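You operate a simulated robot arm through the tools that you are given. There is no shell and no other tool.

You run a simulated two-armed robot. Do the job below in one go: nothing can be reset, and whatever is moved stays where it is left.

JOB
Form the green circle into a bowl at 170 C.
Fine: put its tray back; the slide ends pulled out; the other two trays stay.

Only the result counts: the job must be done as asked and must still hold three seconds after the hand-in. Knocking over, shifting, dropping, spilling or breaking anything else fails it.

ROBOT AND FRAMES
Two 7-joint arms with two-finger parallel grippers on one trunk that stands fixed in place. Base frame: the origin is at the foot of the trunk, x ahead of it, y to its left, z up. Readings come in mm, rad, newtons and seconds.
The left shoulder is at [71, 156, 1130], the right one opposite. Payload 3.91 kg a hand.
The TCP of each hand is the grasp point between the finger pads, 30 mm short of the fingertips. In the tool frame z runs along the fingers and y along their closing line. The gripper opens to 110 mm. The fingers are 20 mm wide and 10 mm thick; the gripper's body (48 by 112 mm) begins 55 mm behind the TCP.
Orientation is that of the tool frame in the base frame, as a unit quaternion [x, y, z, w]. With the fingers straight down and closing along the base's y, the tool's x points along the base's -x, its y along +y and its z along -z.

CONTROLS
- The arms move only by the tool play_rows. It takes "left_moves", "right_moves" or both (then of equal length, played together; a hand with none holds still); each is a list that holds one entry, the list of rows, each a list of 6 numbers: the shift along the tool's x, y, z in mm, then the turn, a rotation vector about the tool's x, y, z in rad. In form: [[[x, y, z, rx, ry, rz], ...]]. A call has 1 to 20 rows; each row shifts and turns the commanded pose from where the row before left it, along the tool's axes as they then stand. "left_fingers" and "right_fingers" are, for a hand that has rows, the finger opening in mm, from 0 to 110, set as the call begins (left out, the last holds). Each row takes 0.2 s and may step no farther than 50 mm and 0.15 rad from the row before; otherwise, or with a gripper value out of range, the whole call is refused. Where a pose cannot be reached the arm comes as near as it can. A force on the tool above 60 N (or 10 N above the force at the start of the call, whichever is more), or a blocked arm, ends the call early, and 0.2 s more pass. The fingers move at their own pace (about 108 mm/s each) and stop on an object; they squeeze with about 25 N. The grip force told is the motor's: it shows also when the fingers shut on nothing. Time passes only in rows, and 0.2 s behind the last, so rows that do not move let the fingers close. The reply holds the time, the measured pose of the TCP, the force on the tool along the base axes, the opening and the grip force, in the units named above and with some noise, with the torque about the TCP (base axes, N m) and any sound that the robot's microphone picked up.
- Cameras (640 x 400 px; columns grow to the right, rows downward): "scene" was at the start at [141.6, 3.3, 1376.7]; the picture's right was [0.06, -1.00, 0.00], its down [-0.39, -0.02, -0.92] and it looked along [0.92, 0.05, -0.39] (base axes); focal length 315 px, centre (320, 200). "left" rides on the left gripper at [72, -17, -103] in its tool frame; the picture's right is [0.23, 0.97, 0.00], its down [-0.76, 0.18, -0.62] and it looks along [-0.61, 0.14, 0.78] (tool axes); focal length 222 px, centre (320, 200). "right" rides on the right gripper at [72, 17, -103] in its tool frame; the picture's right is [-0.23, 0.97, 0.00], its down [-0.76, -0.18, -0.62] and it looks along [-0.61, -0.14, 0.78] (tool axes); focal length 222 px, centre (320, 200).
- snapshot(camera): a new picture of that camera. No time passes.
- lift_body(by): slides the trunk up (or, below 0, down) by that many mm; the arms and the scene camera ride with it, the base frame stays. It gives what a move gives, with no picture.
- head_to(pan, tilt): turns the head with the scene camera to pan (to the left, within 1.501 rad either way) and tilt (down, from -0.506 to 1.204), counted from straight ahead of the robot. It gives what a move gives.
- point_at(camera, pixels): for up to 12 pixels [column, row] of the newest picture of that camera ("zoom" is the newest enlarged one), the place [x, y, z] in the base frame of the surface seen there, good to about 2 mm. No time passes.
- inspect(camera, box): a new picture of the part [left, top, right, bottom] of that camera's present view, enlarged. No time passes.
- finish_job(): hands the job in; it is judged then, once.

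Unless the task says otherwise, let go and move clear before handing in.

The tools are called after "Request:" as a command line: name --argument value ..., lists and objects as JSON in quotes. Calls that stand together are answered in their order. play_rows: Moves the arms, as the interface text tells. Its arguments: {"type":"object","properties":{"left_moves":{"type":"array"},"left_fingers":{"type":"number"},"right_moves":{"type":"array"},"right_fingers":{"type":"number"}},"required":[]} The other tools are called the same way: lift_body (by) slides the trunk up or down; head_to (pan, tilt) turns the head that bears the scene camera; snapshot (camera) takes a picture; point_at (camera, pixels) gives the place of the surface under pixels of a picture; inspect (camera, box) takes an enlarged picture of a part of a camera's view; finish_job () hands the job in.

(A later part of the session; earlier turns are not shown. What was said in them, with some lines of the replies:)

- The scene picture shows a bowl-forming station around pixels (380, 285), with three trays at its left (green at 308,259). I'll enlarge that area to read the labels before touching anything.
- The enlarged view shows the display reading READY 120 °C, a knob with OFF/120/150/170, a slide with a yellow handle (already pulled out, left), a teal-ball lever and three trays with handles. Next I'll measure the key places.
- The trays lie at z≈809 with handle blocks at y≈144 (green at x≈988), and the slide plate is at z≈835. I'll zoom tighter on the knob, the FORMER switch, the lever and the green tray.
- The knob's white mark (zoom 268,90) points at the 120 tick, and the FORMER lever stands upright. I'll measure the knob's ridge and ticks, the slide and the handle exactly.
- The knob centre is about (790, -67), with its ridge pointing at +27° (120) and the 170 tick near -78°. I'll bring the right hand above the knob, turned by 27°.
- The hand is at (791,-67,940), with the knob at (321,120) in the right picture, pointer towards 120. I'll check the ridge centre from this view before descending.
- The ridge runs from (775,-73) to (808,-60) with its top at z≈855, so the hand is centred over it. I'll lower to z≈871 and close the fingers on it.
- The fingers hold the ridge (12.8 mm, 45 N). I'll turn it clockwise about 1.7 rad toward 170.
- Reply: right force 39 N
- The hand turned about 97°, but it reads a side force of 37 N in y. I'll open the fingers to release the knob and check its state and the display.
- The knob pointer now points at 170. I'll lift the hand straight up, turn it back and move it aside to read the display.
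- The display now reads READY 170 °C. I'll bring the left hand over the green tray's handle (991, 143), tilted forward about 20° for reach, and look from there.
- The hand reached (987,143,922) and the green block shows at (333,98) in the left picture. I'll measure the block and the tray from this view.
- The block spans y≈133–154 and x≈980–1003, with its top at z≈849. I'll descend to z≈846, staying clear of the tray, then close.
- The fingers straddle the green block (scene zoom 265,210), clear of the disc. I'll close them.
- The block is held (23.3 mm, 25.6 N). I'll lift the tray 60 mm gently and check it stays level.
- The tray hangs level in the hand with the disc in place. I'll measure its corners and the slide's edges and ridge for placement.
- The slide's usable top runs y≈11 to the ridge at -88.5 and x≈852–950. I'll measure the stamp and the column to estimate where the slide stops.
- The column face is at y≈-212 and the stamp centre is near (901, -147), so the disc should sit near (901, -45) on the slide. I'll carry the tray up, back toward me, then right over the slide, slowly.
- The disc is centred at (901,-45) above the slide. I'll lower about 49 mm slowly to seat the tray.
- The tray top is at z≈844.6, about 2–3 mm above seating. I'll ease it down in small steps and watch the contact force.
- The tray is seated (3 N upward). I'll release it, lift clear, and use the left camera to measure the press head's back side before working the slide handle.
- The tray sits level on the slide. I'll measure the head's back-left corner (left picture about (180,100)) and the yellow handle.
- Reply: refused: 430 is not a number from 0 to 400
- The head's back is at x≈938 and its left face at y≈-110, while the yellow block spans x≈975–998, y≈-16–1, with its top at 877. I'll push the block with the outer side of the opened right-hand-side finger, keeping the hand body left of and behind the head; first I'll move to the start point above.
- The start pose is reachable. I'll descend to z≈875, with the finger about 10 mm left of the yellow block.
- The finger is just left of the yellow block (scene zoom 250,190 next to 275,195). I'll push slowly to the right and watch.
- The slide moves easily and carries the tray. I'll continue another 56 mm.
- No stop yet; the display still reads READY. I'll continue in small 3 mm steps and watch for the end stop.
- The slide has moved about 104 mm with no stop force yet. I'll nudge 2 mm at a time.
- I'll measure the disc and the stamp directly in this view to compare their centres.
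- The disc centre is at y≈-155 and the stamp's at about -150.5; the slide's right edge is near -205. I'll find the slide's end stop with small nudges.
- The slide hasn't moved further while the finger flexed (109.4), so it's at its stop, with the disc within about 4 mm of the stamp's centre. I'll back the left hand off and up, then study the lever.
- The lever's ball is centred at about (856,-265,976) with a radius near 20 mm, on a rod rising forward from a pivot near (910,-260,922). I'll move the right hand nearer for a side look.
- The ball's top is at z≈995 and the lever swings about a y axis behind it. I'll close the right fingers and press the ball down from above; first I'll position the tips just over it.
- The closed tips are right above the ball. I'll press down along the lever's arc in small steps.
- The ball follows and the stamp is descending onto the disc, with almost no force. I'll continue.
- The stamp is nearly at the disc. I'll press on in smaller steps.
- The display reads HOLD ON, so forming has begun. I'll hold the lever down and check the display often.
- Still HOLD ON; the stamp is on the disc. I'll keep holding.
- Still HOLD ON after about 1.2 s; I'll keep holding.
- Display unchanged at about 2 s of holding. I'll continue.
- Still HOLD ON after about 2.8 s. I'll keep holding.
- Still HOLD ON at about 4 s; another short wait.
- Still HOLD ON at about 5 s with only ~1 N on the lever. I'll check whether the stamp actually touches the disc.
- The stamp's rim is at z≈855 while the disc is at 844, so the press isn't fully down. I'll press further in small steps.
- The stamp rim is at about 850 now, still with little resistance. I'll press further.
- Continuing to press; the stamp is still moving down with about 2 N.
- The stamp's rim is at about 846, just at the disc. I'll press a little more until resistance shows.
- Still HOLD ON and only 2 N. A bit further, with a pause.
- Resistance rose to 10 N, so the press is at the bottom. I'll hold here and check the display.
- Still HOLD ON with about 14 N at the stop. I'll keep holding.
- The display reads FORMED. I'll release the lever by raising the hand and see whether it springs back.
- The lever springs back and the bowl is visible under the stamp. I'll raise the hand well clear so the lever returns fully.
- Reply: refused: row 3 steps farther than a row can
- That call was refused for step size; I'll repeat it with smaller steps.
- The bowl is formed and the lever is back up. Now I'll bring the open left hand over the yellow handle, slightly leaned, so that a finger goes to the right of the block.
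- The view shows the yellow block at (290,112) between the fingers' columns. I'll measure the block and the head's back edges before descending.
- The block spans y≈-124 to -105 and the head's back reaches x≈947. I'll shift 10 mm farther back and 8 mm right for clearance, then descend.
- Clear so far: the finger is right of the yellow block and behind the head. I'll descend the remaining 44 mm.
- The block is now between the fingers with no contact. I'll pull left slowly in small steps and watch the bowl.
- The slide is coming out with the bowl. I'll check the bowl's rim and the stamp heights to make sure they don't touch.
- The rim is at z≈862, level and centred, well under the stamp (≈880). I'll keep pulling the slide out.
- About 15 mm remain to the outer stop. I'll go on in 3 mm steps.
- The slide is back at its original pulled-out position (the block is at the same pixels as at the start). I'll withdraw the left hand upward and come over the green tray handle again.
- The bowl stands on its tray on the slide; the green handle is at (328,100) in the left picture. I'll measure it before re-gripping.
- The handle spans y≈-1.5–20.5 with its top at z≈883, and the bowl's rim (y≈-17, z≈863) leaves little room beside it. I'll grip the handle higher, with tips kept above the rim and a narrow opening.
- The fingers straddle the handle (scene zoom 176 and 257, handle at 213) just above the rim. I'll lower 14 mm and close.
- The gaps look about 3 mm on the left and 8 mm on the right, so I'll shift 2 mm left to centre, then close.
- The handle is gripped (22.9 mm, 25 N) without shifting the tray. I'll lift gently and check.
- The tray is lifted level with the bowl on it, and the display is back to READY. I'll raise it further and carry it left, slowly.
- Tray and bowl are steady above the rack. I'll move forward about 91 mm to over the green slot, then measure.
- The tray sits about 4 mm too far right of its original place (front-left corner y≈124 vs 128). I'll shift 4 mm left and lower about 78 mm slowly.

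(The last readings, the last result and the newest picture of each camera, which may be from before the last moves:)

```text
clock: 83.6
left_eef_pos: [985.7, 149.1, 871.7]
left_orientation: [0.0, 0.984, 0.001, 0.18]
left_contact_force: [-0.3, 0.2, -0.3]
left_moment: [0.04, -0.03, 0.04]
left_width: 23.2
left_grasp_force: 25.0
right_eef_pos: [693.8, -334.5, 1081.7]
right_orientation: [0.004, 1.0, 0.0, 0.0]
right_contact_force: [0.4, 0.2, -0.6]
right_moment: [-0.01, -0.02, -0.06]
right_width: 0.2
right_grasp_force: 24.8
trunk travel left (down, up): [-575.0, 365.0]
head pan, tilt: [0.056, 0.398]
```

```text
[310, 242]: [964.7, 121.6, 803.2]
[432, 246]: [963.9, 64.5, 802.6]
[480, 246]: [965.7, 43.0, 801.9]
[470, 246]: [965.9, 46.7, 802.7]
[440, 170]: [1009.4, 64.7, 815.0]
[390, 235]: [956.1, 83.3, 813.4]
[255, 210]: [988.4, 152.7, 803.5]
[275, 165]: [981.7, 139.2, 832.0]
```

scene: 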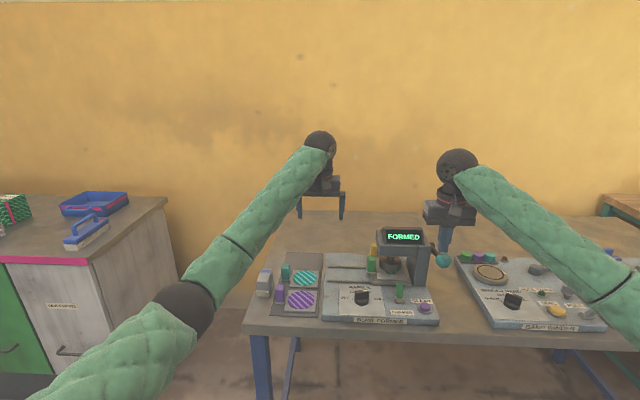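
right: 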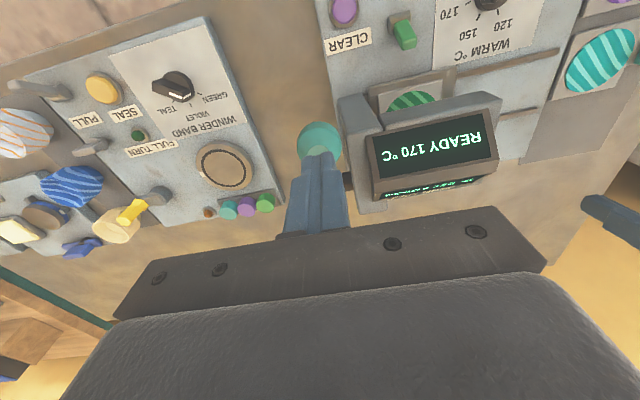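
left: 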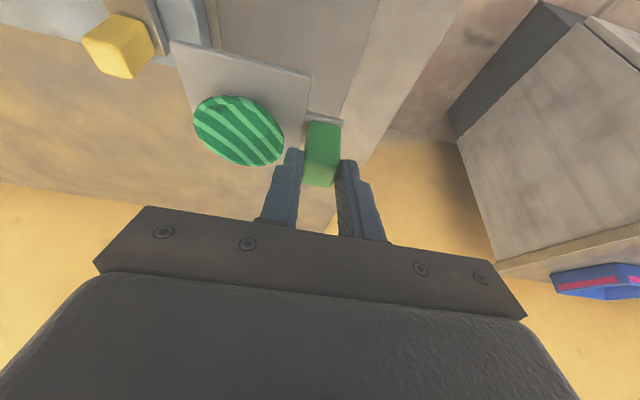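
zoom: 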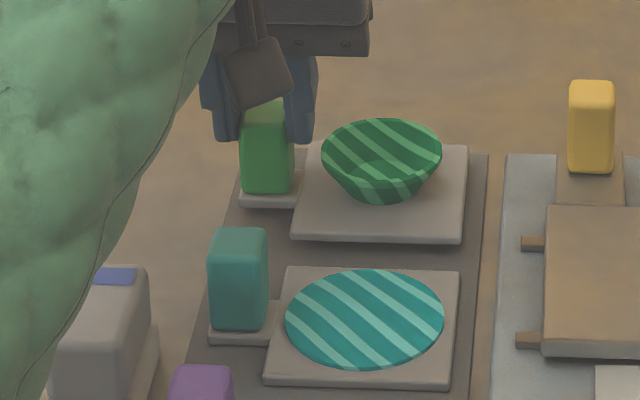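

The tray is about 5 mm above the rack and aligned with its original pixels. I'll ease it down.

Request:
play_rows --left_moves '[[[0.7, 0, 1.85, 0, 0, 0], [0.55, 0, 1.4, 0, 0, 0], [0.35, 0, 0.95, 0, 0, 0], [0, 0, 0, 0, 0, 0]]]'

Request:
inspect --camera "scene" --box '[250, 230, 346, 290]'

Request:
point_at --camera "zoom" --pixels '[[390, 240], [320, 235], [450, 240], [450, 180], [310, 180]]'

```text
clock: 84.6
left_eef_pos: [984.4, 148.9, 865.7]
left_orientation: [0.001, 0.984, 0.0, 0.179]
left_contact_force: [0.3, 0.2, -0.5]
left_moment: [0.02, 0.02, -0.02]
left_width: 23.2
left_grasp_force: 25.1
right_eef_pos: [692.6, -333.5, 1081.5]
right_orientation: [0.003, 1.0, -0.001, 0.0]
right_contact_force: [-0.5, -0.2, -0.3]
right_moment: [-0.01, -0.03, 0.0]
right_width: 0.0
right_grasp_force: 25.2
trunk travel left (down, up): [-575.0, 365.0]
head pan, tilt: [0.056, 0.398]
```

```text
6.67 times, centred on (298, 260) of scene
```

zoom: 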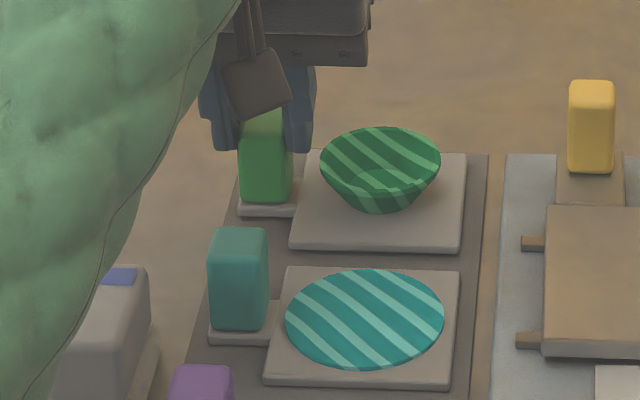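

```text
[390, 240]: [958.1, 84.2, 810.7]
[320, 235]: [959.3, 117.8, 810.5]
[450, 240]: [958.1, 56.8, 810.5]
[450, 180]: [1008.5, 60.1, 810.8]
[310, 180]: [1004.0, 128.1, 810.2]
```

The tray top is at 810.5 (rest is 809). One or two more millimetres with force watch.

Request:
play_rows --left_moves '[[[0.4, 0, 0.95, 0, 0, 0], [0.25, 0, 0.7, 0, 0, 0], [0, 0, 0, 0, 0, 0]]]'

```text
clock: 85.4
left_eef_pos: [983.9, 148.6, 865.5]
left_orientation: [0.0, 0.984, 0.0, 0.179]
left_contact_force: [-0.2, -0.4, -0.4]
left_moment: [0.02, 0.0, -0.01]
left_width: 23.0
left_grasp_force: 24.8
right_eef_pos: [693.2, -334.8, 1081.5]
right_orientation: [0.003, 1.0, 0.0, 0.0]
right_contact_force: [-0.4, 0.4, -0.2]
right_moment: [0.02, 0.0, -0.01]
right_width: 0.0
right_grasp_force: 24.7
trunk travel left (down, up): [-575.0, 365.0]
head pan, tilt: [0.056, 0.398]
```

Request:
play_rows --left_moves '[[[0.3, 0, 0.8, 0, 0, 0], [0, 0, 0, 0, 0, 0]]]'

Request:
inspect --camera "scene" --box '[250, 230, 346, 290]'

Request:
point_at --camera "zoom" --pixels '[[390, 240], [320, 235], [450, 240], [450, 180], [310, 180], [390, 246]]'

```text
clock: 86.0
left_eef_pos: [984.1, 148.5, 864.6]
left_orientation: [0.0, 0.984, 0.0, 0.179]
left_contact_force: [0.5, 0.1, 1.2]
left_moment: [0.09, -0.03, -0.02]
left_width: 23.1
left_grasp_force: 24.7
right_eef_pos: [690.6, -335.1, 1081.3]
right_orientation: [0.003, 1.0, 0.0, 0.0]
right_contact_force: [0.3, -0.4, 0.5]
right_moment: [0.0, 0.02, 0.03]
right_width: 0.1
right_grasp_force: 24.9
trunk travel left (down, up): [-575.0, 365.0]
head pan, tilt: [0.056, 0.398]
```

```text
6.67 times, centred on (298, 260) of scene
```

zoom: 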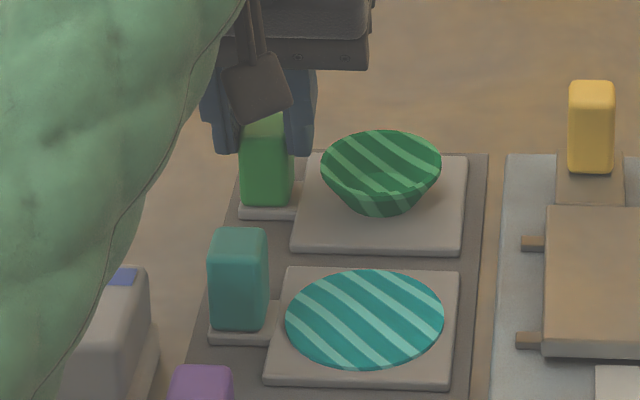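

```text
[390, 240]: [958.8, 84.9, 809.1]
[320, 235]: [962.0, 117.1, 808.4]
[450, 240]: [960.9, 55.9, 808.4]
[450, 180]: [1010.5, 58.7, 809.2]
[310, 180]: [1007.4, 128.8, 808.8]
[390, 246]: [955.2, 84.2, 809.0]
```

The tray is seated at z≈809 with light contact. I'll open the fingers slightly and lift straight away.

Request:
play_rows --left_moves '[[[0, 0, 0, 0, 0, 0], [0, 0, 0, 0, 0, 0]]]' --left_fingers 36

Request:
play_rows --left_moves '[[[-3.5, 0, -9.4, 0, 0, 0], [-7, 0, -18.7, 0, 0, 0], [-14, 0, -37.4, 0, 0, 0], [-14, 0, -37.4, 0, 0, 0], [-14, 0, -37.4, 0, 0, 0], [30, 10, 0, 0, 0.12, 0], [30, 20, 0, 0, 0.12, 0], [30, 30, 0, 0, 0.12, 0], [30, 35, 0, 0, 0, 0], [30, 35, 0, 0, 0, 0], [30, 35, 0, 0, 0, 0], [0, 0, 0, 0, 0, 0]]]'

Request:
snapshot --camera "scene"

Request:
inspect --camera "scene" --box '[250, 220, 460, 335]'

```text
clock: 86.6
left_eef_pos: [984.6, 149.0, 864.6]
left_orientation: [0.0, 0.984, 0.0, 0.179]
left_contact_force: [1.1, 0.1, 0.3]
left_moment: [-0.01, 0.0, 0.0]
left_width: 36.2
left_grasp_force: 0.2
right_eef_pos: [691.4, -334.3, 1081.9]
right_orientation: [0.002, 1.0, 0.0, 0.0]
right_contact_force: [-0.4, -0.3, -0.1]
right_moment: [0.0, 0.0, -0.02]
right_width: 0.0
right_grasp_force: 24.9
trunk travel left (down, up): [-575.0, 365.0]
head pan, tilt: [0.056, 0.398]
```

```text
clock: 89.2
left_eef_pos: [808.2, 315.3, 993.9]
left_orientation: [0.0, 1.0, 0.001, -0.001]
left_contact_force: [0.2, -0.4, -0.1]
left_moment: [-0.02, 0.01, 0.02]
left_width: 35.9
left_grasp_force: 0.0
right_eef_pos: [693.3, -334.7, 1080.6]
right_orientation: [0.003, 1.0, 0.0, -0.001]
right_contact_force: [-0.4, 0.1, 0.3]
right_moment: [0.01, 0.0, -0.05]
right_width: 0.2
right_grasp_force: 24.7
trunk travel left (down, up): [-575.0, 365.0]
head pan, tilt: [0.056, 0.398]
```

```text
taken
```

scene: 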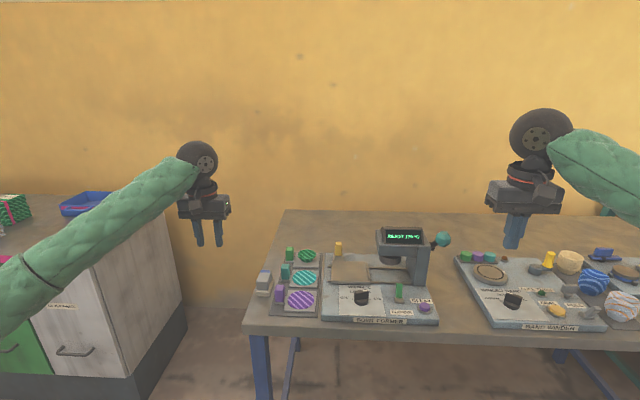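

```text
3.05 times, centred on (355, 278) of scene
```

zoom: 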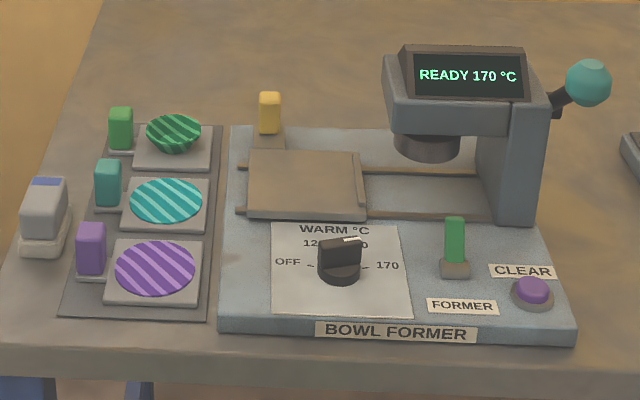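

The bowl sits on its tray in the green slot, the slide is out and the display reads READY 170 °C. I'll do one last comparison of the tray's position with the original values.

Request:
inspect --camera "scene" --box '[250, 240, 330, 290]'

Request:
point_at --camera "zoom" --pixels '[[303, 70], [350, 70], [325, 85], [295, 130], [350, 130], [355, 215], [548, 215], [465, 190], [400, 130], [520, 130]]'

```text
8.00 times, centred on (290, 265) of scene
```

zoom: 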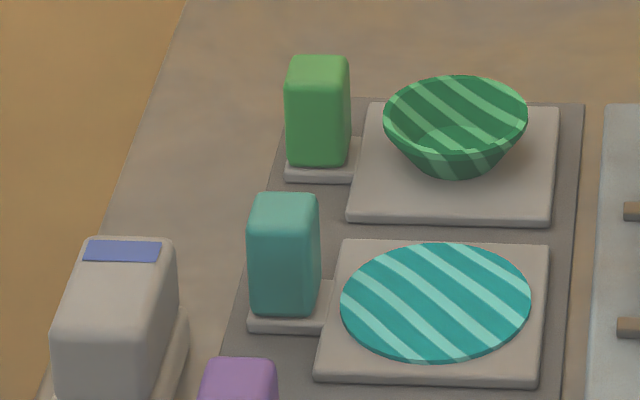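

```text
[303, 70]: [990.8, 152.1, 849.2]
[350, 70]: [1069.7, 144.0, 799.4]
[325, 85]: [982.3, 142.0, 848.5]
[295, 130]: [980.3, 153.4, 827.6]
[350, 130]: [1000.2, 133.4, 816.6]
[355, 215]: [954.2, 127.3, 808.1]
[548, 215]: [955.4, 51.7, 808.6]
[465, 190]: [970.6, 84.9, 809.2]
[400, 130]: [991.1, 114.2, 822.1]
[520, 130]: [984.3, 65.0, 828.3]
```

The tray lies within about 2 mm of its original place (front corners at y≈127 and 52, x≈955) and the bowl is steady. The slide is out, the other trays are untouched and both hands are clear, so I'm handing in.

Request:
finish_job

```text
The job is handed in.
```

The green circle is now a bowl. It was pressed with the former set to 170 C, and the display showed FORMED before I let the lever up.

- **Tray:** the green tray is back in its slot, within about 2 mm of where it started, with the bowl standing on it.
- **Slide:** it is pulled out to where it was at the start.
- **Other trays:** the teal and purple trays were not touched.
- **Machine:** the lever sprang back up, the knob is still at 170, and the display reads READY 170 °C. I did not use the CLEAR button or the FORMER switch.

At first I held the lever with the stamp still about 10 mm above the disc. The display showed HOLD ON for about 10 seconds until I pressed it fully down.

Both hands were clear when I handed the job in. The hand-in gave no verdict.
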